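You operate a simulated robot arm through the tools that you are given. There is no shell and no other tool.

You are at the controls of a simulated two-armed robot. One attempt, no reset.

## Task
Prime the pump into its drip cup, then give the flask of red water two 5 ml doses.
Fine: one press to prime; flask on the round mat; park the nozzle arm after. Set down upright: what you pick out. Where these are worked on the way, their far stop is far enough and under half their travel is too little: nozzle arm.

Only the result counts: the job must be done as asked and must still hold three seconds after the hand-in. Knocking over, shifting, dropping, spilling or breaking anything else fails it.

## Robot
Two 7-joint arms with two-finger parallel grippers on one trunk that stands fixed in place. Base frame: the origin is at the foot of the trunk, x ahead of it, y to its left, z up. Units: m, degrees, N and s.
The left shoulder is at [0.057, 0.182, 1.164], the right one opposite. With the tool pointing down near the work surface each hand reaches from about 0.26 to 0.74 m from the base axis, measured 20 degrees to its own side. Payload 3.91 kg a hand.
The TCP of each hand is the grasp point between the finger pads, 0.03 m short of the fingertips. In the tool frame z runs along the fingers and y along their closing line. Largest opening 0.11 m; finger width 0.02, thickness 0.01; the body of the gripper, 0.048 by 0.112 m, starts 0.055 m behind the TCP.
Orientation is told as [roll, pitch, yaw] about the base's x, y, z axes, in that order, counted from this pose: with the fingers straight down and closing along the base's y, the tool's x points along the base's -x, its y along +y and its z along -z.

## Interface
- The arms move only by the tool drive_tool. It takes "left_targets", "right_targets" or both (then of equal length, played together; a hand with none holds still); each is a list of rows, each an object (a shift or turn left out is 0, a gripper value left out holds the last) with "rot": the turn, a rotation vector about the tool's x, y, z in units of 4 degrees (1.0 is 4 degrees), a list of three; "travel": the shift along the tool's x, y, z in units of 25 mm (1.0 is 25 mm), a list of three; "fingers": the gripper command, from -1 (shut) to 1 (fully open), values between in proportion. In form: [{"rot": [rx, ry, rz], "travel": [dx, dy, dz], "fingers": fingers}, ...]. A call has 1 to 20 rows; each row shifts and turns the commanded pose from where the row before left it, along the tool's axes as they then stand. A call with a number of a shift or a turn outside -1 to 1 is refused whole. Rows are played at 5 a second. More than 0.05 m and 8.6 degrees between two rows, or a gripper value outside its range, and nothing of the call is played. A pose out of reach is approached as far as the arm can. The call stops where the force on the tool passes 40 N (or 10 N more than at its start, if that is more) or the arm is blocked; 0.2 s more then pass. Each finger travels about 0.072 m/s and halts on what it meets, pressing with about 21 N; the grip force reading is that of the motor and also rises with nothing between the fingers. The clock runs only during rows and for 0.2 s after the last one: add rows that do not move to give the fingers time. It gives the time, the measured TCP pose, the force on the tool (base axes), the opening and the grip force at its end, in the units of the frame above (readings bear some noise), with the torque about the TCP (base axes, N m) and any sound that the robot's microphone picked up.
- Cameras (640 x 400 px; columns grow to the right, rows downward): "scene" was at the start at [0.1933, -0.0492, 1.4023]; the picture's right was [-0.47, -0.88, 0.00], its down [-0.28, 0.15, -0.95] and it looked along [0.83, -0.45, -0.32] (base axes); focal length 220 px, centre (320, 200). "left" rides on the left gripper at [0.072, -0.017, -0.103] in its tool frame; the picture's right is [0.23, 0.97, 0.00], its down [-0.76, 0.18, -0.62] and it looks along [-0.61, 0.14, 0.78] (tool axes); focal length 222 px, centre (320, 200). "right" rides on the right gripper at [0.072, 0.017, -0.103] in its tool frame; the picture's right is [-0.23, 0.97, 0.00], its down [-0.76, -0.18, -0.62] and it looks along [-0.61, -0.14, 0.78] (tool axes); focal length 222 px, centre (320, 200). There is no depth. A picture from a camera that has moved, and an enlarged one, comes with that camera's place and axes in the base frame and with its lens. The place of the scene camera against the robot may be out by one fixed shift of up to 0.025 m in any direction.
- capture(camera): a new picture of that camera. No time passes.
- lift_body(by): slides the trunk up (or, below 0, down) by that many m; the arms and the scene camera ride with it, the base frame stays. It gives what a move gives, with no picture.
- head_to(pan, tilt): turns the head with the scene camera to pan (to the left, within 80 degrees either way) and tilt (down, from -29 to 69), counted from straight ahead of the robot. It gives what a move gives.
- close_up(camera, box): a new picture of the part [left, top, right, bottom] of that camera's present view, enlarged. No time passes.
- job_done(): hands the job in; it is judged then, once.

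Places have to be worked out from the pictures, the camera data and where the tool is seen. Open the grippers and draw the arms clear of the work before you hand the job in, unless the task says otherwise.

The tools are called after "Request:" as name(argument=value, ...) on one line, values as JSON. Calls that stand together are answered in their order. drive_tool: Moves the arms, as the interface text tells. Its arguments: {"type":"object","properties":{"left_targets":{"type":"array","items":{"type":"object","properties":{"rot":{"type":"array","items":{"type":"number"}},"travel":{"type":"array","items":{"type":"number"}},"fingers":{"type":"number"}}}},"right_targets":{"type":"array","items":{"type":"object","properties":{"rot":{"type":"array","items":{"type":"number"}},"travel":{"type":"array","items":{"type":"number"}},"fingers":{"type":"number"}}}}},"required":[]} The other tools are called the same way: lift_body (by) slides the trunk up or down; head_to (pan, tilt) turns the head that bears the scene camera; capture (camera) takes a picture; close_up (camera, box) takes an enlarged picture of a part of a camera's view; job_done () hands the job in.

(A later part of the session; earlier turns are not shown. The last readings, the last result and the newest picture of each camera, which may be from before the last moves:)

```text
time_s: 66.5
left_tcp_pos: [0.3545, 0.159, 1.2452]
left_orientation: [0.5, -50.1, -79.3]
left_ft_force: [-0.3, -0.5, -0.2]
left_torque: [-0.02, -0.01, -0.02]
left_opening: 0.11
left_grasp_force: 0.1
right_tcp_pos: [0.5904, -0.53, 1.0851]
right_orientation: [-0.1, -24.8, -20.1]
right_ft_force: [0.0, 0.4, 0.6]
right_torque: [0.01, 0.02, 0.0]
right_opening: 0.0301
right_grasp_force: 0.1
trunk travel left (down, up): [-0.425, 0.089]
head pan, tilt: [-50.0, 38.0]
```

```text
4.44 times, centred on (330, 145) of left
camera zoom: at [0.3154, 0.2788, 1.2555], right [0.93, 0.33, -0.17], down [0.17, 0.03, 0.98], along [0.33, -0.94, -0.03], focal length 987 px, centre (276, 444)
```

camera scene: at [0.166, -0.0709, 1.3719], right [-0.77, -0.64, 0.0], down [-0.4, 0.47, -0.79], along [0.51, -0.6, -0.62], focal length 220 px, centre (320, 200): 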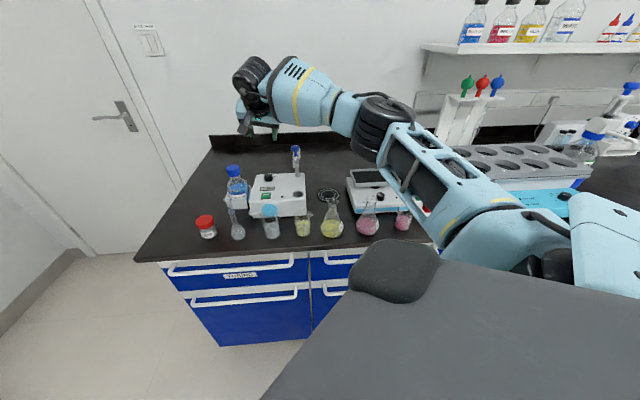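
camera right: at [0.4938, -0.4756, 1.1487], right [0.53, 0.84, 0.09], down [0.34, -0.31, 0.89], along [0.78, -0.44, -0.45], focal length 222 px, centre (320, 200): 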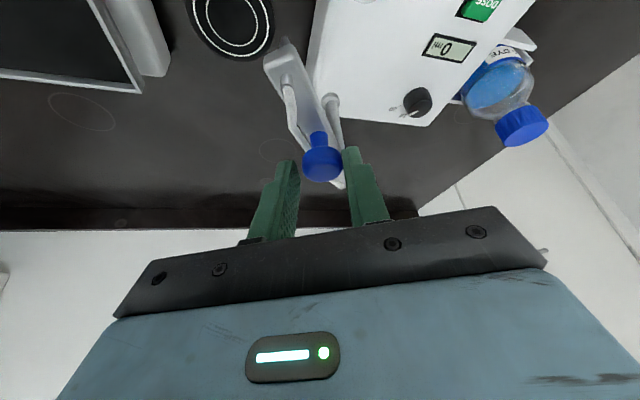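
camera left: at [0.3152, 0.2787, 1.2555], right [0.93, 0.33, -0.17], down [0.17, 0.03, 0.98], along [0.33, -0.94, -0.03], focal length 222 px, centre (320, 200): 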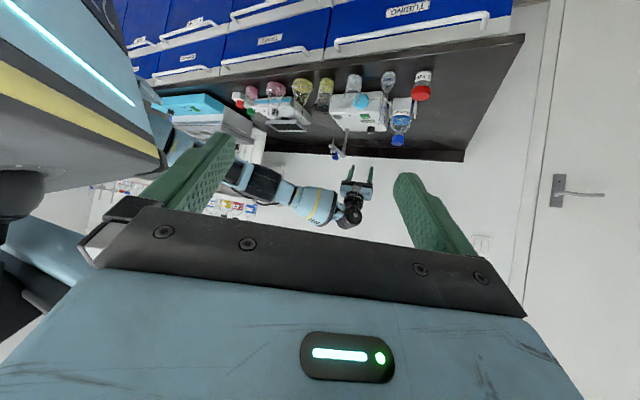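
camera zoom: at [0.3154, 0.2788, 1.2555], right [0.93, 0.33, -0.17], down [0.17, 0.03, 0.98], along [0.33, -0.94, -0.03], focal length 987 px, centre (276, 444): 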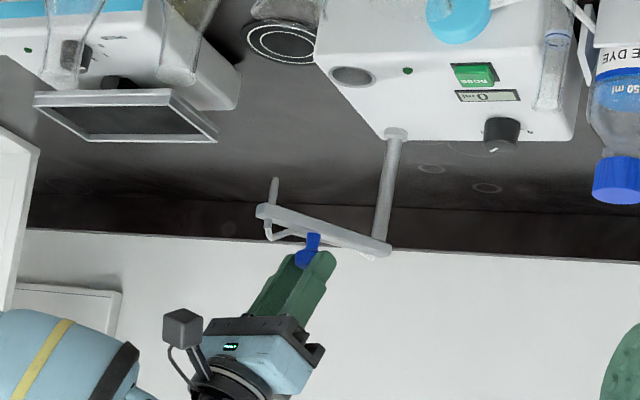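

The nozzle arm follows the hand easily with almost no force. I continue along the arc toward the mat.

Request:
drive_tool(right_targets=[{"travel": [-0.089, -0.318, 0.041]}, {"travel": [-0.126, -0.303, 0.058]}, {"travel": [-0.16, -0.282, 0.074]}, {"travel": [-0.192, -0.256, 0.089]}, {"travel": [-0.221, -0.227, 0.103]}, {}])

Request:
capture(camera="right")

Request:
close_up(camera="right", box=[120, 0, 420, 200])

```text
time_s: 67.9
left_tcp_pos: [0.3544, 0.1596, 1.2451]
left_orientation: [0.4, -50.3, -79.2]
left_ft_force: [0.1, 0.5, 0.4]
left_torque: [0.01, -0.01, 0.0]
left_opening: 0.11
left_grasp_force: 0.2
right_tcp_pos: [0.5981, -0.5706, 1.0854]
right_orientation: [-0.1, -24.8, -20.1]
right_ft_force: [0.0, 0.6, -0.3]
right_torque: [0.0, -0.02, 0.0]
right_opening: 0.0299
right_grasp_force: 0.1
trunk travel left (down, up): [-0.425, 0.089]
head pan, tilt: [-50.0, 38.0]
```

```text
taken
camera right: at [0.502, -0.516, 1.1489], right [0.53, 0.84, 0.09], down [0.34, -0.31, 0.89], along [0.78, -0.44, -0.45], focal length 222 px, centre (320, 200)
```

right: 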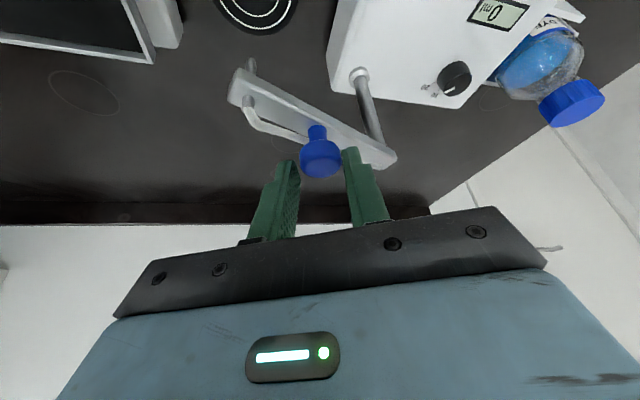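

```text
2.00 times, centred on (270, 100) of right
camera zoom: at [0.502, -0.516, 1.1489], right [0.53, 0.84, 0.09], down [0.34, -0.31, 0.89], along [0.78, -0.44, -0.45], focal length 444 px, centre (420, 400)
```

zoom: 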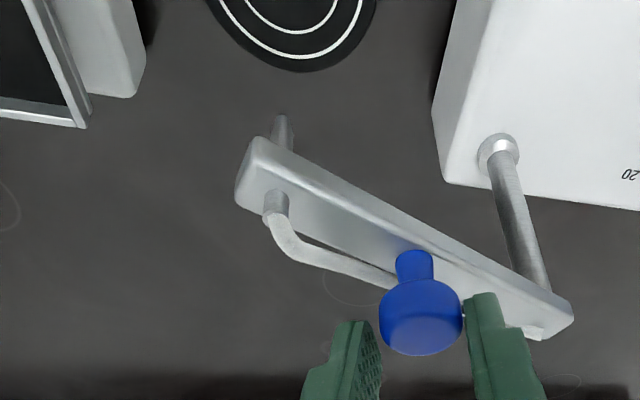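

The nozzle is now near the mat, about 8 degrees short of it, which is enough clearance for the knob work. I release the handle, rise, turn back to yaw -50 and go over the knob.

Request:
drive_tool(right_targets=[{"fingers": 0.09}, {}, {"travel": [-0.337, 0, -0.726]}, {"travel": [-0.337, 0, -0.726]}, {"travel": [-0.337, 0, -0.726]}, {"rot": [0.395, 0, 0.85]}, {"rot": [0.395, 0, 0.85]}, {"rot": [0.395, 0, 0.85]}, {"rot": [0.395, 0, 0.85]}, {"rot": [0.395, 0, 0.85]}, {"rot": [0.395, 0, 0.85]}, {"rot": [0.395, 0, 0.85]}, {"rot": [0.395, 0, 0.85]}, {}])

Request:
drive_tool(right_targets=[{"travel": [0.075, 0.851, -0.036]}, {"travel": [0.075, 0.851, -0.036]}, {"travel": [0.075, 0.851, -0.036]}, {"travel": [0.075, 0.851, -0.036]}, {"travel": [0.075, 0.851, -0.036]}, {"travel": [0.075, 0.851, -0.036]}, {"travel": [0.075, 0.851, -0.036]}, {"travel": [0.075, 0.851, -0.036]}, {"travel": [0.363, 0, 0.768]}, {"travel": [0.363, 0, 0.768]}, {}])

Request:
capture(camera="right")

Request:
close_up(camera="left", box=[240, 60, 420, 220])

```text
time_s: 70.9
left_tcp_pos: [0.3551, 0.1594, 1.2455]
left_orientation: [0.4, -50.2, -79.3]
left_ft_force: [0.6, 0.1, -0.9]
left_torque: [0.02, 0.0, 0.02]
left_opening: 0.1099
left_grasp_force: 0.1
right_tcp_pos: [0.5995, -0.5702, 1.1452]
right_orientation: [-0.2, -24.8, -50.1]
right_ft_force: [-0.2, 0.1, 0.0]
right_torque: [0.0, 0.02, 0.02]
right_opening: 0.06
right_grasp_force: 0.0
trunk travel left (down, up): [-0.425, 0.089]
head pan, tilt: [-50.0, 38.0]
```

```text
time_s: 73.3
left_tcp_pos: [0.3551, 0.1592, 1.2461]
left_orientation: [0.4, -50.2, -79.4]
left_ft_force: [0.2, 0.4, -0.3]
left_torque: [0.0, 0.01, 0.0]
left_opening: 0.1098
left_grasp_force: 0.0
right_tcp_pos: [0.7227, -0.4494, 1.1054]
right_orientation: [-0.2, -24.8, -50.1]
right_ft_force: [-0.2, -0.2, 1.3]
right_torque: [0.01, 0.03, 0.04]
right_opening: 0.0598
right_grasp_force: 0.1
right hand out of reach, approached as far as the arm can: row 10
trunk travel left (down, up): [-0.425, 0.089]
head pan, tilt: [-50.0, 38.0]
```

```text
taken
camera right: at [0.6666, -0.3539, 1.1682], right [0.88, 0.47, 0.09], down [0.14, -0.44, 0.89], along [0.45, -0.77, -0.45], focal length 222 px, centre (320, 200)
```

right: 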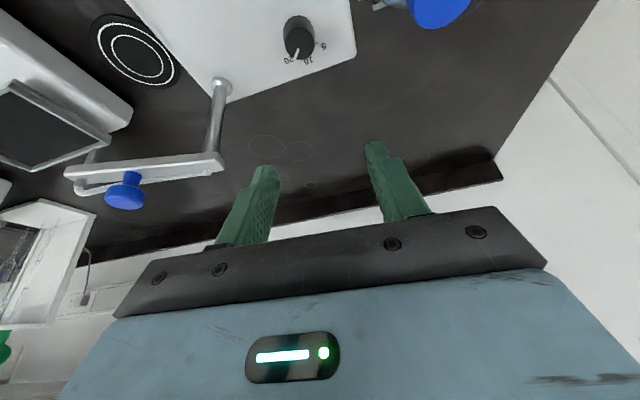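

```text
2.50 times, centred on (330, 140) of left
camera zoom: at [0.3149, 0.2785, 1.2557], right [0.93, 0.33, -0.17], down [0.17, 0.03, 0.98], along [0.33, -0.94, -0.03], focal length 555 px, centre (295, 350)
```

zoom: 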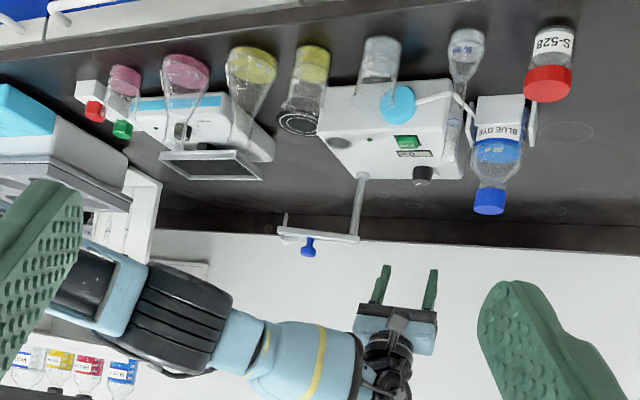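

One row was at the edge of reach, but the hand is close to the wanted spot. Descending brings the wrist nearer to shoulder height, so reach should get better. I go down carefully.

Request:
drive_tool(right_targets=[{"travel": [0.363, 0, 0.768]}, {"travel": [0.363, 0, 0.768]}, {}])

Request:
close_up(camera="left", box=[240, 60, 420, 220])

Request:
close_up(camera="right", box=[200, 0, 440, 200])

```text
time_s: 74.1
left_tcp_pos: [0.3546, 0.1592, 1.2457]
left_orientation: [0.4, -50.3, -79.4]
left_ft_force: [0.8, 0.7, 0.5]
left_torque: [0.02, 0.0, -0.01]
left_opening: 0.1098
left_grasp_force: 0.2
right_tcp_pos: [0.73, -0.4487, 1.0608]
right_orientation: [-0.2, -24.9, -50.1]
right_ft_force: [-0.7, -0.1, 0.1]
right_torque: [-0.03, 0.01, 0.02]
right_opening: 0.06
right_grasp_force: 0.1
right hand out of reach, approached as far as the arm can: row 1
trunk travel left (down, up): [-0.425, 0.089]
head pan, tilt: [-50.0, 38.0]
```

```text
2.50 times, centred on (330, 140) of left
camera zoom: at [0.3151, 0.279, 1.2556], right [0.93, 0.33, -0.17], down [0.17, 0.03, 0.98], along [0.33, -0.94, -0.03], focal length 555 px, centre (295, 350)
```

zoom: 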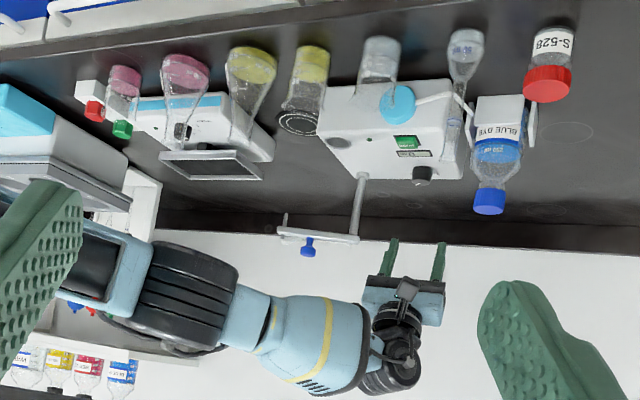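

```text
2.00 times, centred on (320, 100) of right
camera zoom: at [0.6732, -0.3538, 1.1255], right [0.88, 0.47, 0.09], down [0.14, -0.44, 0.89], along [0.45, -0.77, -0.45], focal length 444 px, centre (320, 400)
```

zoom: 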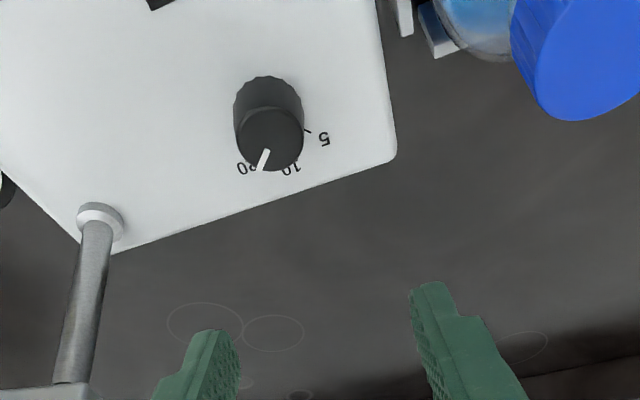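

The knob is visible below the fingers and the elbow is clear (its underside is at about z 1.11). I correct the 12 mm drift in x and continue down in two parts.

Request:
drive_tool(right_targets=[{"travel": [0.342, -0.062, 0.603]}, {"travel": [0.342, -0.062, 0.603]}, {"travel": [0.342, -0.062, 0.603]}, {}])

Request:
close_up(camera="right", box=[200, 0, 440, 200])

Request:
close_up(camera="left", box=[240, 60, 420, 220])

```text
time_s: 75.1
left_tcp_pos: [0.3536, 0.158, 1.2461]
left_orientation: [0.4, -50.2, -79.4]
left_ft_force: [-0.2, -0.2, -0.7]
left_torque: [-0.02, 0.0, 0.03]
left_opening: 0.11
left_grasp_force: 0.1
right_tcp_pos: [0.7337, -0.4517, 1.0101]
right_orientation: [-0.2, -24.9, -50.2]
right_ft_force: [-1.0, -1.4, -0.2]
right_torque: [0.01, -0.04, -0.01]
right_opening: 0.0601
right_grasp_force: 0.1
right hand out of reach, approached as far as the arm can: row 1, 2
trunk travel left (down, up): [-0.425, 0.089]
head pan, tilt: [-50.0, 38.0]
```

```text
2.00 times, centred on (320, 100) of right
camera zoom: at [0.6764, -0.356, 1.0737], right [0.88, 0.47, 0.09], down [0.14, -0.44, 0.89], along [0.45, -0.77, -0.45], focal length 444 px, centre (320, 400)
```

zoom: 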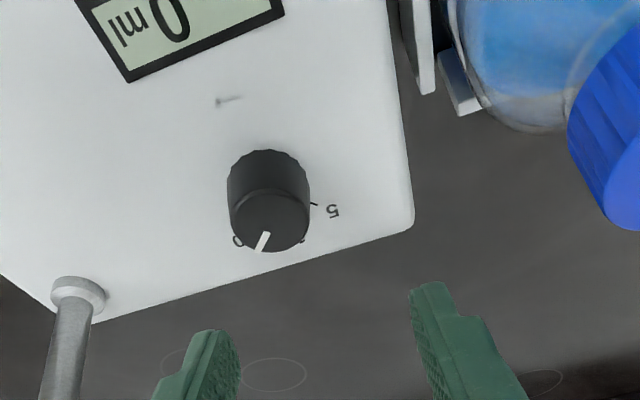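

```text
2.50 times, centred on (330, 140) of left
camera zoom: at [0.3151, 0.2789, 1.2556], right [0.93, 0.33, -0.17], down [0.17, 0.03, 0.98], along [0.33, -0.94, -0.03], focal length 555 px, centre (295, 350)
```

zoom: 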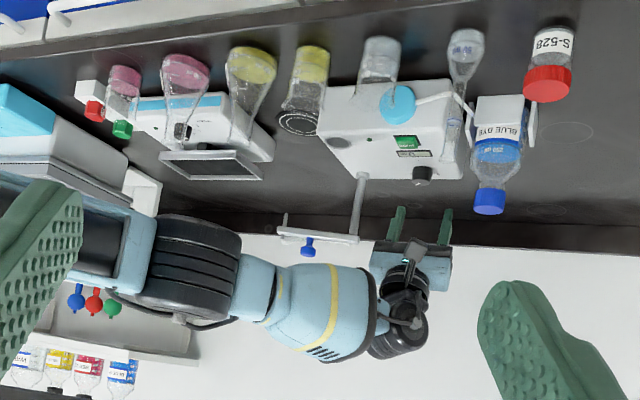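

The hand sits about 16 mm too far out in x because of the reach-limited rows. I command that correction on its own before descending further.

Request:
drive_tool(right_targets=[{"travel": [0.15, -0.133, -0.07]}, {"travel": [0.15, -0.133, -0.07]}, {"travel": [0.15, -0.133, -0.07]}, {}])

```text
time_s: 76.1
left_tcp_pos: [0.3541, 0.1587, 1.2444]
left_orientation: [0.3, -50.3, -79.3]
left_ft_force: [-1.2, 0.0, 0.8]
left_torque: [-0.04, -0.02, 0.01]
left_opening: 0.1099
left_grasp_force: 0.1
right_tcp_pos: [0.7329, -0.4521, 1.0098]
right_orientation: [-0.2, -24.9, -50.2]
right_ft_force: [-1.0, 0.1, 0.1]
right_torque: [-0.01, 0.0, -0.01]
right_opening: 0.0602
right_grasp_force: 0.0
right hand out of reach, approached as far as the arm can: row 1, 2, 3
trunk travel left (down, up): [-0.425, 0.089]
head pan, tilt: [-50.0, 38.0]
```

The arm is stuck on a joint limit in this configuration. I rise a little and yaw 15 degrees the other way to free it.

Request:
drive_tool(right_targets=[{"travel": [-0.168, 0, -0.363]}, {"travel": [-0.168, 0, -0.363]}, {"rot": [-0.395, 0, -0.85]}, {"rot": [-0.395, 0, -0.85]}, {"rot": [-0.395, 0, -0.85]}, {"rot": [-0.395, 0, -0.85]}, {}])

Request:
close_up(camera="scene", box=[210, 70, 410, 250])

```text
time_s: 77.7
left_tcp_pos: [0.3555, 0.159, 1.2451]
left_orientation: [0.4, -50.2, -79.3]
left_ft_force: [0.2, 0.7, -0.6]
left_torque: [0.02, 0.0, 0.03]
left_opening: 0.1099
left_grasp_force: 0.1
right_tcp_pos: [0.7414, -0.4535, 1.0299]
right_orientation: [-0.2, -24.7, -35.0]
right_ft_force: [0.7, 0.3, -0.9]
right_torque: [-0.04, -0.03, 0.03]
right_opening: 0.06
right_grasp_force: 0.2
right hand out of reach, approached as far as the arm can: row 4, 6
trunk travel left (down, up): [-0.425, 0.089]
head pan, tilt: [-50.0, 38.0]
```

```text
2.22 times, centred on (310, 160) of scene
camera zoom: at [0.1667, -0.0711, 1.3718], right [-0.77, -0.64, 0.0], down [-0.4, 0.47, -0.79], along [0.51, -0.6, -0.62], focal length 488 px, centre (342, 289)
```

zoom: 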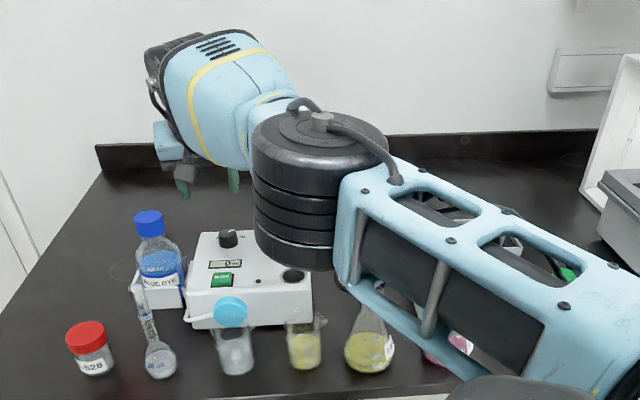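

The elbow has swung into an awkward posture toward the pump. I retreat to the neutral place I first came from, (0.56, -0.32, 1.13), and re-approach along the line that worked before.

Request:
drive_tool(right_targets=[{"travel": [0.65, 0.021, -0.74]}, {"travel": [0.65, 0.021, -0.74]}, {"travel": [0.65, 0.021, -0.74]}, {"travel": [0.65, 0.021, -0.74]}, {"travel": [0.65, 0.021, -0.74]}, {"travel": [0.65, 0.021, -0.74]}, {"travel": [0.65, 0.021, -0.74]}, {"travel": [0.65, 0.021, -0.74]}, {"travel": [0.65, 0.021, -0.74]}, {"travel": [0.65, 0.021, -0.74]}, {"rot": [0.395, 0, 0.85]}, {"rot": [0.395, 0, 0.85]}, {"rot": [0.395, 0, 0.85]}, {"rot": [0.395, 0, 0.85]}, {}])

Request:
capture(camera="scene")

```text
time_s: 80.9
left_tcp_pos: [0.3558, 0.159, 1.2464]
left_orientation: [0.4, -50.2, -79.2]
left_ft_force: [0.0, 0.0, 0.1]
left_torque: [-0.02, 0.02, 0.02]
left_opening: 0.1099
left_grasp_force: 0.1
right_tcp_pos: [0.7264, -0.3495, 1.1563]
right_orientation: [-0.3, -24.7, -50.1]
right_ft_force: [-0.1, -0.4, 0.0]
right_torque: [-0.01, 0.04, -0.02]
right_opening: 0.0601
right_grasp_force: 0.1
right hand out of reach, approached as far as the arm can: row 1, 2, 3, 4, 5, 6, 7, 8, 9, 10, 12, 13, 14
trunk travel left (down, up): [-0.425, 0.089]
head pan, tilt: [-50.0, 38.0]
```

```text
taken
camera scene: at [0.1667, -0.0714, 1.3718], right [-0.77, -0.64, 0.0], down [-0.4, 0.47, -0.79], along [0.51, -0.6, -0.62], focal length 220 px, centre (320, 200)
```

scene: 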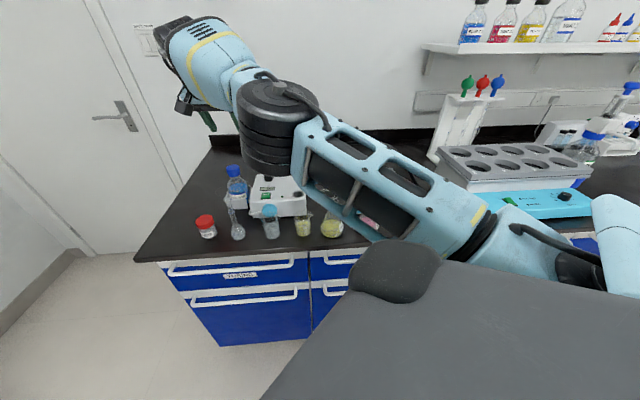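

The arm is fully stretched and has been sliding along its reach sphere. I try a plain inward move along -x with larger steps to make the elbow bend again.

Request:
drive_tool(right_targets=[{"travel": [0.7, -0.92, -0.32]}, {"travel": [0.7, -0.92, -0.32]}, {"travel": [0.7, -0.92, -0.32]}, {"travel": [0.7, -0.92, -0.32]}, {}])

Request:
capture(camera="left")

```text
time_s: 82.1
left_tcp_pos: [0.3558, 0.1594, 1.2454]
left_orientation: [0.4, -50.2, -79.2]
left_ft_force: [-0.5, -0.5, 0.4]
left_torque: [-0.02, 0.01, 0.01]
left_opening: 0.1101
left_grasp_force: 0.1
right_tcp_pos: [0.7155, -0.3572, 1.1909]
right_orientation: [-0.2, -24.8, -50.1]
right_ft_force: [0.1, -0.5, 0.4]
right_torque: [0.01, 0.01, -0.02]
right_opening: 0.0596
right_grasp_force: 0.1
right hand out of reach, approached as far as the arm can: row 1, 2, 3, 4
trunk travel left (down, up): [-0.425, 0.089]
head pan, tilt: [-50.0, 38.0]
```

```text
taken
camera left: at [0.3155, 0.2788, 1.2554], right [0.93, 0.33, -0.17], down [0.17, 0.03, 0.98], along [0.33, -0.94, -0.03], focal length 222 px, centre (320, 200)
```

left: 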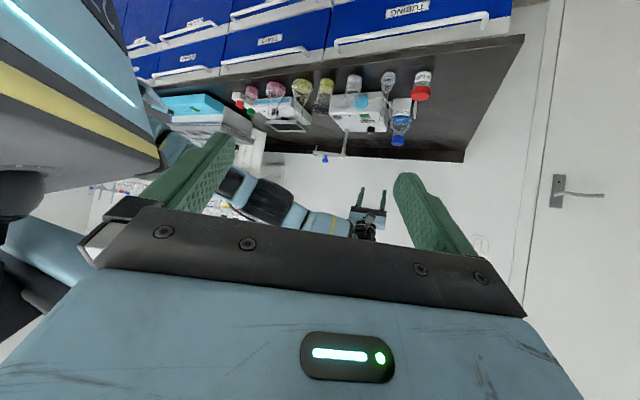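

Still sliding on the sphere. I try tilting the hand further outward, which brings the wrist back toward the shoulder and should free the elbow.

Request:
drive_tool(right_targets=[{"rot": [0, -1, 0]}, {"rot": [0, -1, 0]}, {"rot": [0, -1, 0]}, {"rot": [0, -1, 0]}, {"rot": [0, -1, 0]}, {}])

Request:
capture(camera="scene")

```text
time_s: 83.5
left_tcp_pos: [0.3545, 0.1596, 1.2463]
left_orientation: [0.4, -50.3, -79.2]
left_ft_force: [0.7, -0.4, 0.3]
left_torque: [-0.01, -0.02, 0.0]
left_opening: 0.1098
left_grasp_force: 0.1
right_tcp_pos: [0.7594, -0.3566, 1.2036]
right_orientation: [-0.2, -44.9, -50.0]
right_ft_force: [0.4, -1.0, -0.6]
right_torque: [-0.02, -0.03, 0.0]
right_opening: 0.0603
right_grasp_force: 0.0
right hand out of reach, approached as far as the arm can: row 1, 2, 3, 4, 5
trunk travel left (down, up): [-0.425, 0.089]
head pan, tilt: [-50.0, 38.0]
```

```text
taken
camera scene: at [0.1666, -0.0712, 1.3718], right [-0.77, -0.64, 0.0], down [-0.4, 0.47, -0.79], along [0.51, -0.6, -0.62], focal length 220 px, centre (320, 200)
```

scene: 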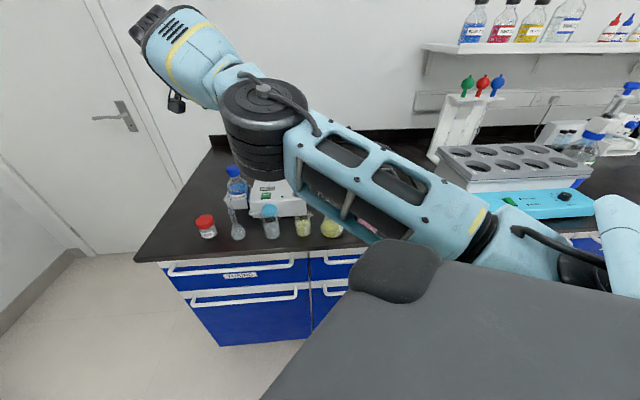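

The wrist stays put at full stretch. The elbow's axis is vertical, so a sideways move toward +y should fold it. I try that in the free space left of the pump.

Request:
drive_tool(right_targets=[{"travel": [0.83, 0.47, -0.83]}, {"travel": [0.83, 0.47, -0.83]}, {"travel": [0.83, 0.47, -0.83]}, {"travel": [0.83, 0.47, -0.83]}, {"travel": [0.83, 0.47, -0.83]}, {"travel": [0.83, 0.47, -0.83]}, {}])

Request:
capture(camera="scene")

```text
time_s: 85.1
left_tcp_pos: [0.3545, 0.1584, 1.2445]
left_orientation: [0.4, -50.2, -79.2]
left_ft_force: [0.5, 0.3, 0.5]
left_torque: [-0.02, -0.03, 0.0]
left_opening: 0.1099
left_grasp_force: 0.0
right_tcp_pos: [0.7294, -0.1857, 1.2098]
right_orientation: [-0.1, -44.6, -51.2]
right_ft_force: [0.3, 0.0, -0.4]
right_torque: [-0.02, -0.03, -0.02]
right_opening: 0.0599
right_grasp_force: 0.0
right hand out of reach, approached as far as the arm can: row 1, 2, 3, 4, 6
trunk travel left (down, up): [-0.425, 0.089]
head pan, tilt: [-50.0, 38.0]
```

```text
taken
camera scene: at [0.1667, -0.0712, 1.3718], right [-0.77, -0.64, 0.0], down [-0.4, 0.47, -0.79], along [0.51, -0.6, -0.62], focal length 220 px, centre (320, 200)
```

scene: 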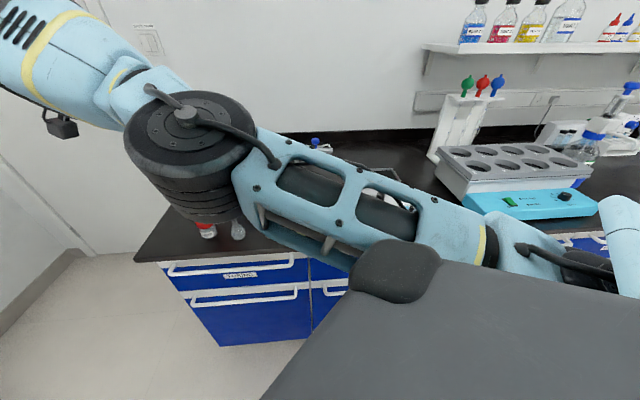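

The wrist's distance from the shoulder has shrunk to 0.62, so the elbow is beginning to bend. I now pull the hand inward along -x.

Request:
drive_tool(right_targets=[{"travel": [0.535, -0.935, -0.528]}, {"travel": [0.535, -0.935, -0.528]}, {"travel": [0.535, -0.935, -0.528]}, {"travel": [0.535, -0.935, -0.528]}, {"travel": [0.535, -0.935, -0.528]}, {}])

Request:
capture(camera="scene")

```text
time_s: 86.5
left_tcp_pos: [0.3546, 0.1589, 1.2446]
left_orientation: [0.4, -50.2, -79.1]
left_ft_force: [0.8, -0.8, -0.4]
left_torque: [0.05, 0.03, -0.02]
left_opening: 0.1101
left_grasp_force: 0.0
right_tcp_pos: [0.7295, -0.1869, 1.2106]
right_orientation: [-0.3, -44.4, -51.2]
right_ft_force: [0.6, -0.2, -0.1]
right_torque: [-0.01, 0.01, -0.01]
right_opening: 0.0599
right_grasp_force: 0.0
right hand out of reach, approached as far as the arm can: row 1, 2, 3, 4, 5
trunk travel left (down, up): [-0.425, 0.089]
head pan, tilt: [-50.0, 38.0]
```

```text
taken
camera scene: at [0.1667, -0.0712, 1.3718], right [-0.77, -0.64, 0.0], down [-0.4, 0.47, -0.79], along [0.51, -0.6, -0.62], focal length 220 px, centre (320, 200)
```

scene: 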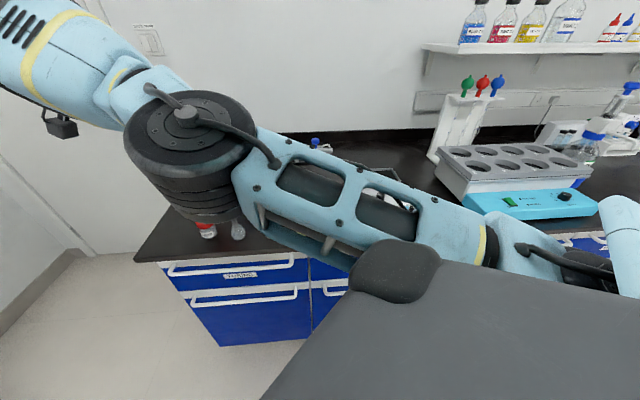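

It did not move, so I suspect a wrist limit: the tool yaw is too far positive relative to the forearm's direction. I turn the hand about the vertical toward yaw -90 to get off that limit.

Request:
drive_tool(right_targets=[{"rot": [0.7, 0, 0.71]}, {"rot": [0.7, 0, 0.71]}, {"rot": [0.7, 0, 0.71]}, {"rot": [0.7, 0, 0.71]}, {"rot": [0.7, 0, 0.71]}, {"rot": [0.7, 0, 0.71]}, {"rot": [0.7, 0, 0.71]}, {"rot": [0.7, 0, 0.71]}, {"rot": [0.7, 0, 0.71]}, {"rot": [0.7, 0, 0.71]}, {}])

```text
time_s: 88.9
left_tcp_pos: [0.3539, 0.1602, 1.2456]
left_orientation: [0.4, -50.2, -79.3]
left_ft_force: [0.5, -0.4, -0.2]
left_torque: [-0.04, 0.02, 0.01]
left_opening: 0.1101
left_grasp_force: 0.0
right_tcp_pos: [0.6533, -0.1856, 1.1941]
right_orientation: [0.1, -44.9, -86.1]
right_ft_force: [-0.2, -0.1, -0.5]
right_torque: [0.02, 0.02, -0.02]
right_opening: 0.06
right_grasp_force: 0.0
right hand out of reach, approached as far as the arm can: row 1, 2, 3, 4, 5, 6, 7, 8, 9, 10
trunk travel left (down, up): [-0.425, 0.089]
head pan, tilt: [-50.0, 38.0]
```

The yaw turned but the wrist still hangs at the same spot. I take the tilt out completely and then try pulling in again.

Request:
drive_tool(right_targets=[{"rot": [0, 1, 0]}, {"rot": [0, 1, 0]}, {"rot": [0, 1, 0]}, {"rot": [0, 1, 0]}, {"rot": [0, 1, 0]}, {"rot": [0, 1, 0]}, {"rot": [0, 1, 0]}, {"rot": [0, 1, 0]}, {"rot": [0, 1, 0]}, {"rot": [0, 1, 0]}, {"rot": [0, 1, 0]}, {}])

Request:
capture(camera="scene")

```text
time_s: 91.5
left_tcp_pos: [0.3547, 0.1596, 1.2457]
left_orientation: [0.4, -50.2, -79.2]
left_ft_force: [-0.2, -0.5, -0.5]
left_torque: [-0.01, 0.02, 0.02]
left_opening: 0.1097
left_grasp_force: 0.2
right_tcp_pos: [0.6541, -0.1846, 1.193]
right_orientation: [0.1, -0.8, -86.0]
right_ft_force: [0.1, -0.9, -0.3]
right_torque: [0.03, 0.02, -0.02]
right_opening: 0.0599
right_grasp_force: 0.1
trunk travel left (down, up): [-0.425, 0.089]
head pan, tilt: [-50.0, 38.0]
```

```text
taken
camera scene: at [0.1666, -0.0709, 1.3718], right [-0.77, -0.64, 0.0], down [-0.4, 0.47, -0.79], along [0.51, -0.6, -0.62], focal length 220 px, centre (320, 200)
```

scene: 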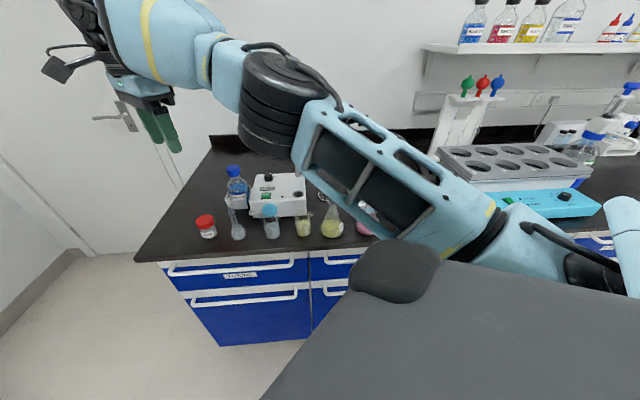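

The elbow has folded out properly again and the hand obeys, so the wrist limit was the cause. Lifting the trunk moved the shoulders back, so lowering it should bring them forward and ease the knob reach. I test with -0.06 while both hands are in free air.

Request:
lift_body(by=-0.06)

Request:
capture(camera="scene")

```text
time_s: 92.5
left_tcp_pos: [0.3534, 0.159, 1.187]
left_orientation: [0.4, -50.2, -79.3]
left_ft_force: [-0.3, 0.8, 0.5]
left_torque: [-0.01, -0.02, 0.0]
left_opening: 0.1101
left_grasp_force: 0.0
right_tcp_pos: [0.6533, -0.1869, 1.1359]
right_orientation: [0.2, -0.9, -86.2]
right_ft_force: [0.1, 0.7, -0.6]
right_torque: [-0.04, 0.0, -0.02]
right_opening: 0.06
right_grasp_force: 0.0
trunk travel left (down, up): [-0.365, 0.149]
head pan, tilt: [-50.0, 38.0]
```

```text
taken
camera scene: at [0.1924, -0.0712, 1.3036], right [-0.77, -0.64, 0.0], down [-0.4, 0.47, -0.79], along [0.51, -0.6, -0.62], focal length 220 px, centre (320, 200)
```

scene: 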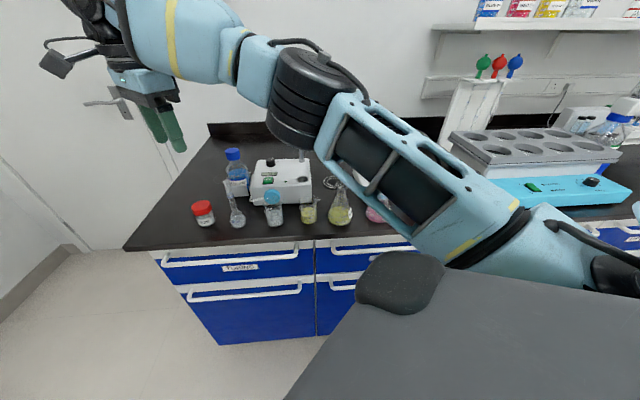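

The trunk going down 6 cm moved the shoulders forward by about 2.6 cm, which helps. I bring the hand back toward the pump and set yaw -75 with a 28 degree tilt.

Request:
drive_tool(right_targets=[{"travel": [-0.937, -0.283, -0.093]}, {"travel": [-0.937, -0.283, -0.093]}, {"travel": [-0.937, -0.283, -0.093]}, {"travel": [-0.937, -0.283, -0.093]}, {"travel": [-0.937, -0.283, -0.093]}, {"travel": [-0.937, -0.283, -0.093]}, {"rot": [0, 0, -0.93]}, {"rot": [0, 0, -0.93]}, {"rot": [0, 0, -0.93]}, {"rot": [0, -1, 0]}, {"rot": [0, -1, 0]}, {"rot": [0, -1, 0]}, {"rot": [0, -1, 0]}, {"rot": [0, -1, 0]}, {"rot": [0, -1, 0]}, {"rot": [0, -1, 0]}, {}])

Request:
capture(camera="scene")

```text
time_s: 96.1
left_tcp_pos: [0.3549, 0.1585, 1.1859]
left_orientation: [0.4, -50.2, -79.1]
left_ft_force: [0.0, -0.4, -0.1]
left_torque: [0.0, -0.01, 0.01]
left_opening: 0.1099
left_grasp_force: 0.0
right_tcp_pos: [0.6211, -0.3293, 1.1493]
right_orientation: [-0.1, -29.0, -74.8]
right_ft_force: [-0.6, -0.3, 1.3]
right_torque: [-0.01, -0.01, -0.03]
right_opening: 0.06
right_grasp_force: 0.0
trunk travel left (down, up): [-0.365, 0.149]
head pan, tilt: [-50.0, 38.0]
```

```text
taken
camera scene: at [0.1927, -0.0713, 1.3036], right [-0.77, -0.64, 0.0], down [-0.4, 0.47, -0.79], along [0.51, -0.6, -0.62], focal length 220 px, centre (320, 200)
```

scene: 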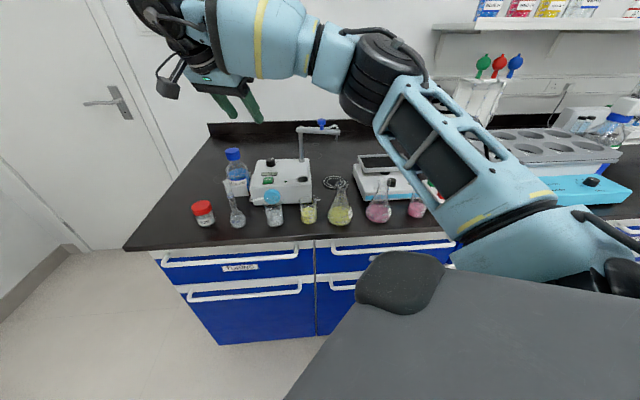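

The elbow now sits well out to the right. At yaw -75 the gripper body would pass too near the dye bottle's cap, so I turn to yaw -60 and go to hover above the knob.

Request:
drive_tool(right_targets=[{"rot": [-0.45, 0, -0.81]}, {"rot": [-0.45, 0, -0.81]}, {"rot": [-0.45, 0, -0.81]}, {"rot": [-0.45, 0, -0.81]}, {"travel": [-0.364, 0.13, 0.884], "fingers": -0.05}, {"travel": [-0.364, 0.13, 0.884]}, {"travel": [-0.364, 0.13, 0.884]}, {"travel": [-0.364, 0.13, 0.884]}, {"travel": [-0.364, 0.13, 0.884]}, {"travel": [-0.364, 0.13, 0.884]}, {"travel": [-0.364, 0.13, 0.884]}, {"travel": [-0.364, 0.13, 0.884]}, {}])

Request:
capture(camera="right")

Request:
close_up(camera="right", box=[200, 0, 440, 200])

Request:
capture(camera="scene")

```text
time_s: 98.9
left_tcp_pos: [0.3544, 0.1586, 1.1864]
left_orientation: [0.4, -50.2, -79.3]
left_ft_force: [-0.4, -0.4, 0.2]
left_torque: [0.0, -0.01, -0.01]
left_opening: 0.1099
left_grasp_force: 0.2
right_tcp_pos: [0.7169, -0.4462, 1.027]
right_orientation: [-0.1, -28.9, -60.0]
right_ft_force: [-0.2, 0.0, -1.0]
right_torque: [0.0, 0.0, 0.0]
right_opening: 0.0522
right_grasp_force: 0.1
trunk travel left (down, up): [-0.365, 0.149]
head pan, tilt: [-50.0, 38.0]
```

```text
taken
camera right: at [0.6756, -0.3384, 1.0838], right [0.94, 0.31, 0.11], down [0.03, -0.4, 0.91], along [0.33, -0.86, -0.39], focal length 222 px, centre (320, 200)
```

right: 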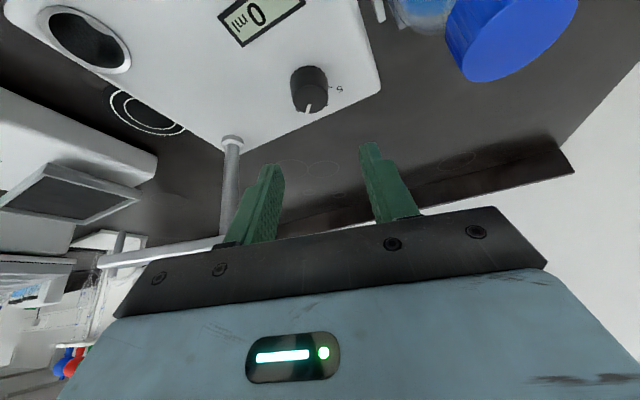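

```text
2.00 times, centred on (320, 100) of right
camera zoom: at [0.6756, -0.3384, 1.0838], right [0.94, 0.31, 0.11], down [0.03, -0.4, 0.91], along [0.33, -0.86, -0.39], focal length 444 px, centre (320, 400)
```

zoom: 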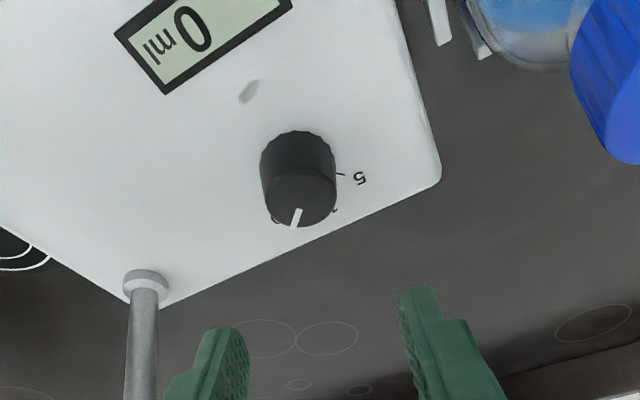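

```text
taken
camera scene: at [0.1924, -0.0711, 1.3037], right [-0.77, -0.64, 0.0], down [-0.4, 0.47, -0.79], along [0.51, -0.6, -0.62], focal length 220 px, centre (320, 200)
```

scene: 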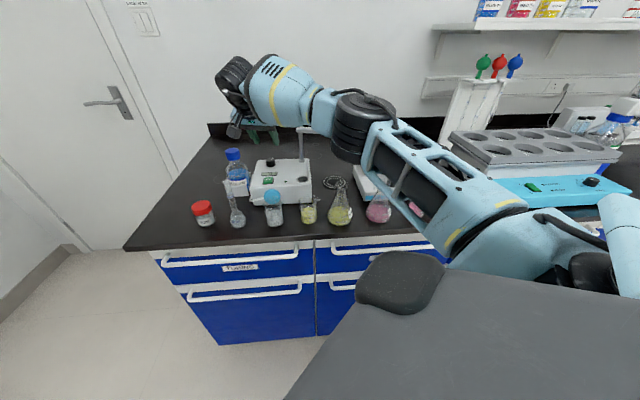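

The hover above the knob is reached cleanly, and the knob checks at (0.723, -0.457). I test the yaw range here by turning to about -34 before going down.

Request:
drive_tool(right_targets=[{"rot": [-0.45, 0, -0.814]}, {"rot": [-0.45, 0, -0.814]}, {"rot": [-0.45, 0, -0.814]}, {"rot": [-0.45, 0, -0.814]}, {"rot": [-0.45, 0, -0.814]}, {"rot": [-0.45, 0, -0.814]}, {"rot": [-0.45, 0, -0.814]}, {}])

```text
time_s: 100.7
left_tcp_pos: [0.3549, 0.1592, 1.1857]
left_orientation: [0.3, -50.2, -79.2]
left_ft_force: [-0.2, -0.8, -0.1]
left_torque: [0.02, 0.0, 0.0]
left_opening: 0.1098
left_grasp_force: 0.1
right_tcp_pos: [0.7165, -0.446, 1.0299]
right_orientation: [-0.2, -28.9, -33.9]
right_ft_force: [0.7, -0.2, 0.5]
right_torque: [0.01, 0.01, 0.02]
right_opening: 0.0522
right_grasp_force: 0.1
trunk travel left (down, up): [-0.365, 0.149]
head pan, tilt: [-50.0, 38.0]
```

Yaw -34 works fine. I test a little further, to about -15, so that fewer re-grips are needed.

Request:
drive_tool(right_targets=[{"rot": [-0.45, 0, -0.814]}, {"rot": [-0.45, 0, -0.814]}, {"rot": [-0.45, 0, -0.814]}, {"rot": [-0.45, 0, -0.814]}, {"rot": [-0.45, 0, -0.814]}, {}])

```text
time_s: 102.1
left_tcp_pos: [0.3553, 0.1581, 1.1848]
left_orientation: [0.3, -50.2, -79.3]
left_ft_force: [0.9, -1.0, -0.6]
left_torque: [0.03, -0.03, 0.01]
left_opening: 0.1098
left_grasp_force: 0.0
right_tcp_pos: [0.7182, -0.4446, 1.0305]
right_orientation: [0.1, -28.7, -15.4]
right_ft_force: [-0.7, 0.2, -0.2]
right_torque: [0.0, -0.01, 0.02]
right_opening: 0.0522
right_grasp_force: 0.0
trunk travel left (down, up): [-0.365, 0.149]
head pan, tilt: [-50.0, 38.0]
```

The whole range from -60 to -15 is available, so two turns of 45 degrees will do. I turn back to -60 and descend part-way over the knob.

Request:
drive_tool(right_targets=[{"rot": [0.45, 0, 0.814]}, {"rot": [0.45, 0, 0.814]}, {"rot": [0.45, 0, 0.814]}, {"rot": [0.45, 0, 0.814]}, {"rot": [0.45, 0, 0.814]}, {"rot": [0.45, 0, 0.814]}, {"rot": [0.45, 0, 0.814]}, {"rot": [0.45, 0, 0.814]}, {"rot": [0.45, 0, 0.814]}, {"rot": [0.45, 0, 0.814]}, {"rot": [0.45, 0, 0.814]}, {"rot": [0.45, 0, 0.814]}, {"travel": [0.35, 0, 0.635]}, {"travel": [0.35, 0, 0.635]}, {}])

Request:
capture(camera="right")

Request:
close_up(camera="right", box=[220, 40, 420, 200])

```text
time_s: 105.3
left_tcp_pos: [0.3553, 0.1593, 1.1865]
left_orientation: [0.4, -50.2, -79.3]
left_ft_force: [-0.1, 0.7, -0.4]
left_torque: [0.03, -0.02, 0.0]
left_opening: 0.11
left_grasp_force: 0.2
right_tcp_pos: [0.7178, -0.445, 0.9925]
right_orientation: [0.0, -28.9, -60.1]
right_ft_force: [1.4, 0.4, 0.3]
right_torque: [-0.01, -0.01, 0.02]
right_opening: 0.0525
right_grasp_force: 0.1
trunk travel left (down, up): [-0.365, 0.149]
head pan, tilt: [-50.0, 38.0]
```

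```text
taken
camera right: at [0.6757, -0.338, 1.0492], right [0.94, 0.31, 0.11], down [0.03, -0.41, 0.91], along [0.33, -0.86, -0.39], focal length 222 px, centre (320, 200)
```

right: 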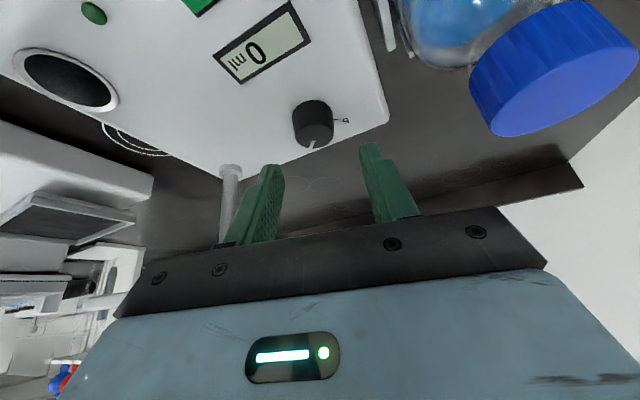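

```text
2.50 times, centred on (320, 120) of right
camera zoom: at [0.6757, -0.338, 1.0492], right [0.94, 0.31, 0.11], down [0.03, -0.41, 0.91], along [0.33, -0.86, -0.39], focal length 555 px, centre (320, 400)
```

zoom: 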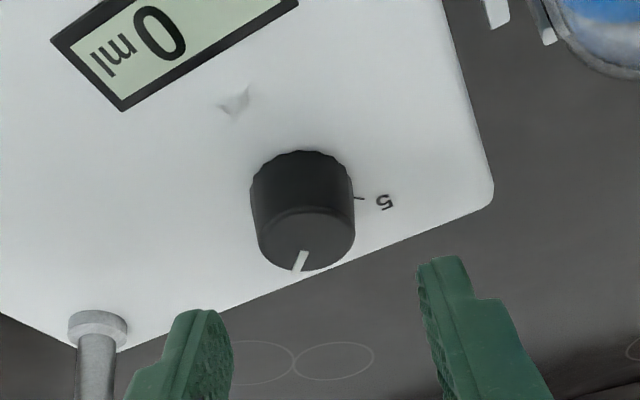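

The knob lies within 1 mm of the fingers' mid-plane. I go down the last 35 mm and close on it.

Request:
drive_tool(right_targets=[{"travel": [0.343, 0, 0.62]}, {"travel": [0.343, 0, 0.62]}, {}, {"fingers": -1}, {}, {}])

Request:
close_up(camera="right", box=[220, 80, 420, 240])

Request:
close_up(camera="left", box=[240, 60, 420, 220])

```text
time_s: 106.7
left_tcp_pos: [0.3539, 0.159, 1.1856]
left_orientation: [0.4, -50.2, -79.3]
left_ft_force: [-1.0, -0.3, -0.5]
left_torque: [-0.02, 0.03, -0.02]
left_opening: 0.1101
left_grasp_force: 0.0
right_tcp_pos: [0.7158, -0.4452, 0.9566]
right_orientation: [-0.1, -28.9, -60.1]
right_ft_force: [-6.7, -1.4, -0.7]
right_torque: [0.08, 0.34, -0.08]
right_opening: 0.029
right_grasp_force: 44.9
trunk travel left (down, up): [-0.365, 0.149]
head pan, tilt: [-50.0, 38.0]
```

```text
2.50 times, centred on (320, 160) of right
camera zoom: at [0.6748, -0.3381, 1.0136], right [0.94, 0.31, 0.11], down [0.03, -0.41, 0.91], along [0.33, -0.86, -0.39], focal length 555 px, centre (320, 300)
```

zoom: 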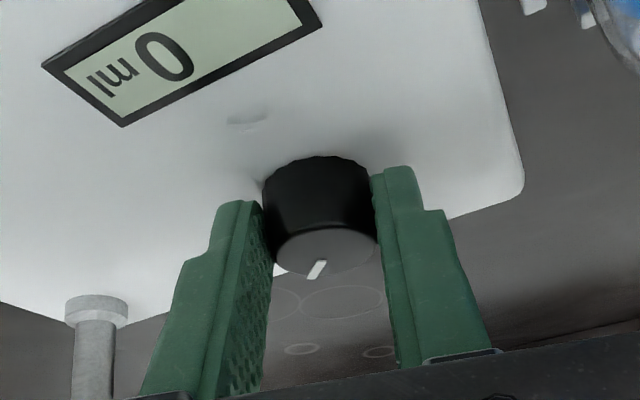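

```text
2.50 times, centred on (330, 140) of left
camera zoom: at [0.3145, 0.2782, 1.1959], right [0.93, 0.33, -0.17], down [0.17, 0.03, 0.98], along [0.33, -0.94, -0.03], focal length 555 px, centre (295, 350)
```

zoom: 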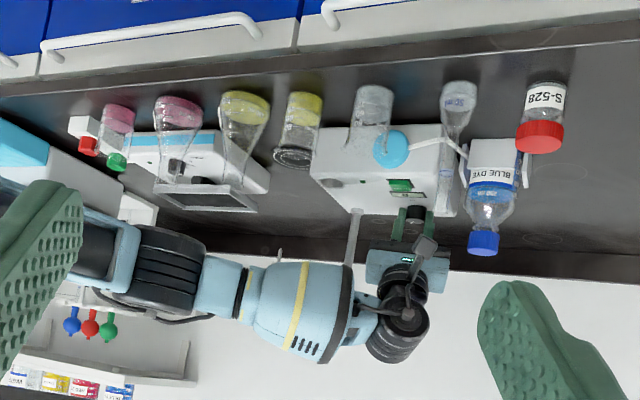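

The knob is gripped (29 mm opening). I now turn the hand 45 degrees counter-clockwise about the knob's axis.

Request:
drive_tool(right_targets=[{"rot": [-0.45, 0, -0.814], "travel": [0, -0.032, 0]}, {"rot": [-0.45, 0, -0.814], "travel": [0, -0.032, 0]}, {"rot": [-0.45, 0, -0.814], "travel": [0, -0.032, 0]}, {"rot": [-0.45, 0, -0.814], "travel": [0, -0.032, 0]}, {"rot": [-0.45, 0, -0.814], "travel": [0, -0.032, 0]}, {"rot": [-0.45, 0, -0.814], "travel": [0, -0.032, 0]}, {"rot": [-0.45, 0, -0.814], "travel": [0, -0.032, 0]}, {"rot": [-0.45, 0, -0.814], "travel": [0, -0.032, 0]}, {"rot": [-0.45, 0, -0.814], "travel": [0, -0.032, 0]}, {"rot": [-0.45, 0, -0.814], "travel": [0, -0.032, 0]}, {"rot": [-0.45, 0, -0.814], "travel": [0, -0.032, 0]}, {"rot": [-0.45, 0, -0.814], "travel": [0, -0.032, 0]}, {}])

Request:
capture(camera="right")

Request:
close_up(camera="right", box=[220, 80, 420, 240])

```text
time_s: 109.5
left_tcp_pos: [0.3547, 0.1588, 1.1859]
left_orientation: [0.4, -50.2, -79.3]
left_ft_force: [0.8, 0.0, 0.4]
left_torque: [-0.05, -0.03, 0.01]
left_opening: 0.1098
left_grasp_force: 0.1
right_tcp_pos: [0.7092, -0.4548, 0.9576]
right_orientation: [-0.1, -28.7, -15.4]
right_ft_force: [-14.4, -1.9, -11.0]
right_torque: [-0.26, 0.4, -0.06]
right_opening: 0.0289
right_grasp_force: 44.9
trunk travel left (down, up): [-0.365, 0.149]
head pan, tilt: [-50.0, 38.0]
```

```text
taken
camera right: at [0.6054, -0.4069, 1.0141], right [0.45, 0.89, 0.11], down [0.31, -0.27, 0.91], along [0.84, -0.38, -0.39], focal length 222 px, centre (320, 200)
```

right: 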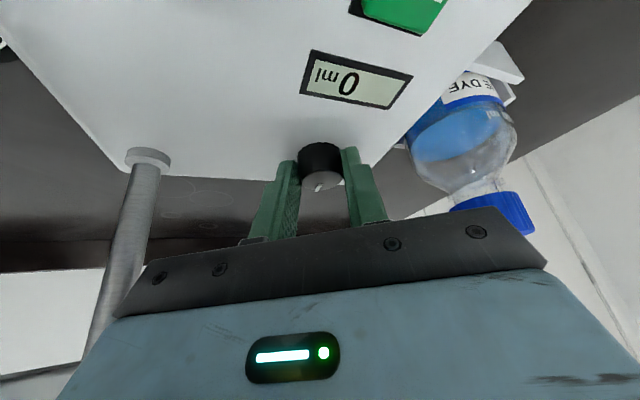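

```text
2.50 times, centred on (320, 160) of right
camera zoom: at [0.6054, -0.4069, 1.0141], right [0.45, 0.89, 0.11], down [0.31, -0.27, 0.91], along [0.84, -0.38, -0.39], focal length 555 px, centre (320, 300)
```

zoom: 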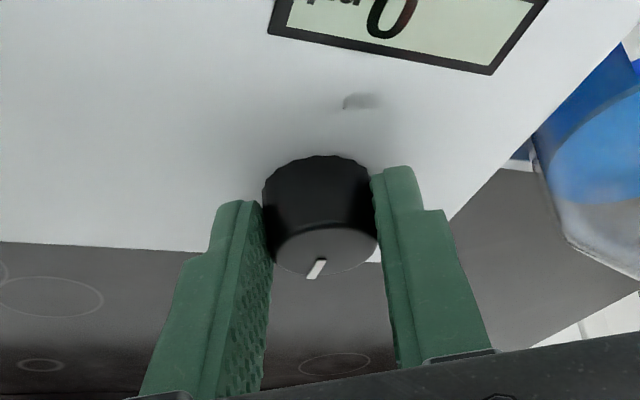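

The knob turned together with the hand by 45 degrees and should now be near 10. I open, turn back to yaw -60 and re-grip for the second half.

Request:
drive_tool(right_targets=[{"fingers": -0.05}, {}, {"rot": [0.45, 0, 0.814], "travel": [0, 0.032, 0]}, {"rot": [0.45, 0, 0.814], "travel": [0, 0.032, 0]}, {"rot": [0.45, 0, 0.814], "travel": [0, 0.032, 0]}, {"rot": [0.45, 0, 0.814], "travel": [0, 0.032, 0]}, {"rot": [0.45, 0, 0.814], "travel": [0, 0.032, 0]}, {"rot": [0.45, 0, 0.814], "travel": [0, 0.032, 0]}, {"rot": [0.45, 0, 0.814], "travel": [0, 0.032, 0]}, {"rot": [0.45, 0, 0.814], "travel": [0, 0.032, 0]}, {"rot": [0.45, 0, 0.814], "travel": [0, 0.032, 0]}, {"rot": [0.45, 0, 0.814], "travel": [0, 0.032, 0]}, {"rot": [0.45, 0, 0.814], "travel": [0, 0.032, 0]}, {"rot": [0.45, 0, 0.814], "travel": [0, 0.032, 0]}, {}])

Request:
close_up(camera="right", box=[220, 80, 420, 240])

```text
time_s: 112.7
left_tcp_pos: [0.3543, 0.1586, 1.1854]
left_orientation: [0.4, -50.2, -79.3]
left_ft_force: [0.1, 0.6, 0.0]
left_torque: [0.0, -0.03, 0.0]
left_opening: 0.11
left_grasp_force: 0.0
right_tcp_pos: [0.7164, -0.4439, 0.9581]
right_orientation: [-0.1, -29.0, -60.1]
right_ft_force: [0.4, 0.2, -0.3]
right_torque: [-0.01, 0.0, -0.01]
right_opening: 0.0524
right_grasp_force: 0.0
trunk travel left (down, up): [-0.365, 0.149]
head pan, tilt: [-50.0, 38.0]
```

```text
2.50 times, centred on (320, 160) of right
camera zoom: at [0.6746, -0.3371, 1.0142], right [0.94, 0.31, 0.11], down [0.03, -0.41, 0.91], along [0.33, -0.86, -0.39], focal length 555 px, centre (320, 300)
```

zoom: 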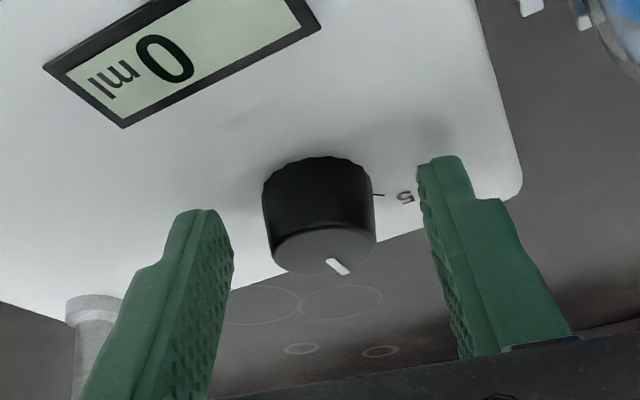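

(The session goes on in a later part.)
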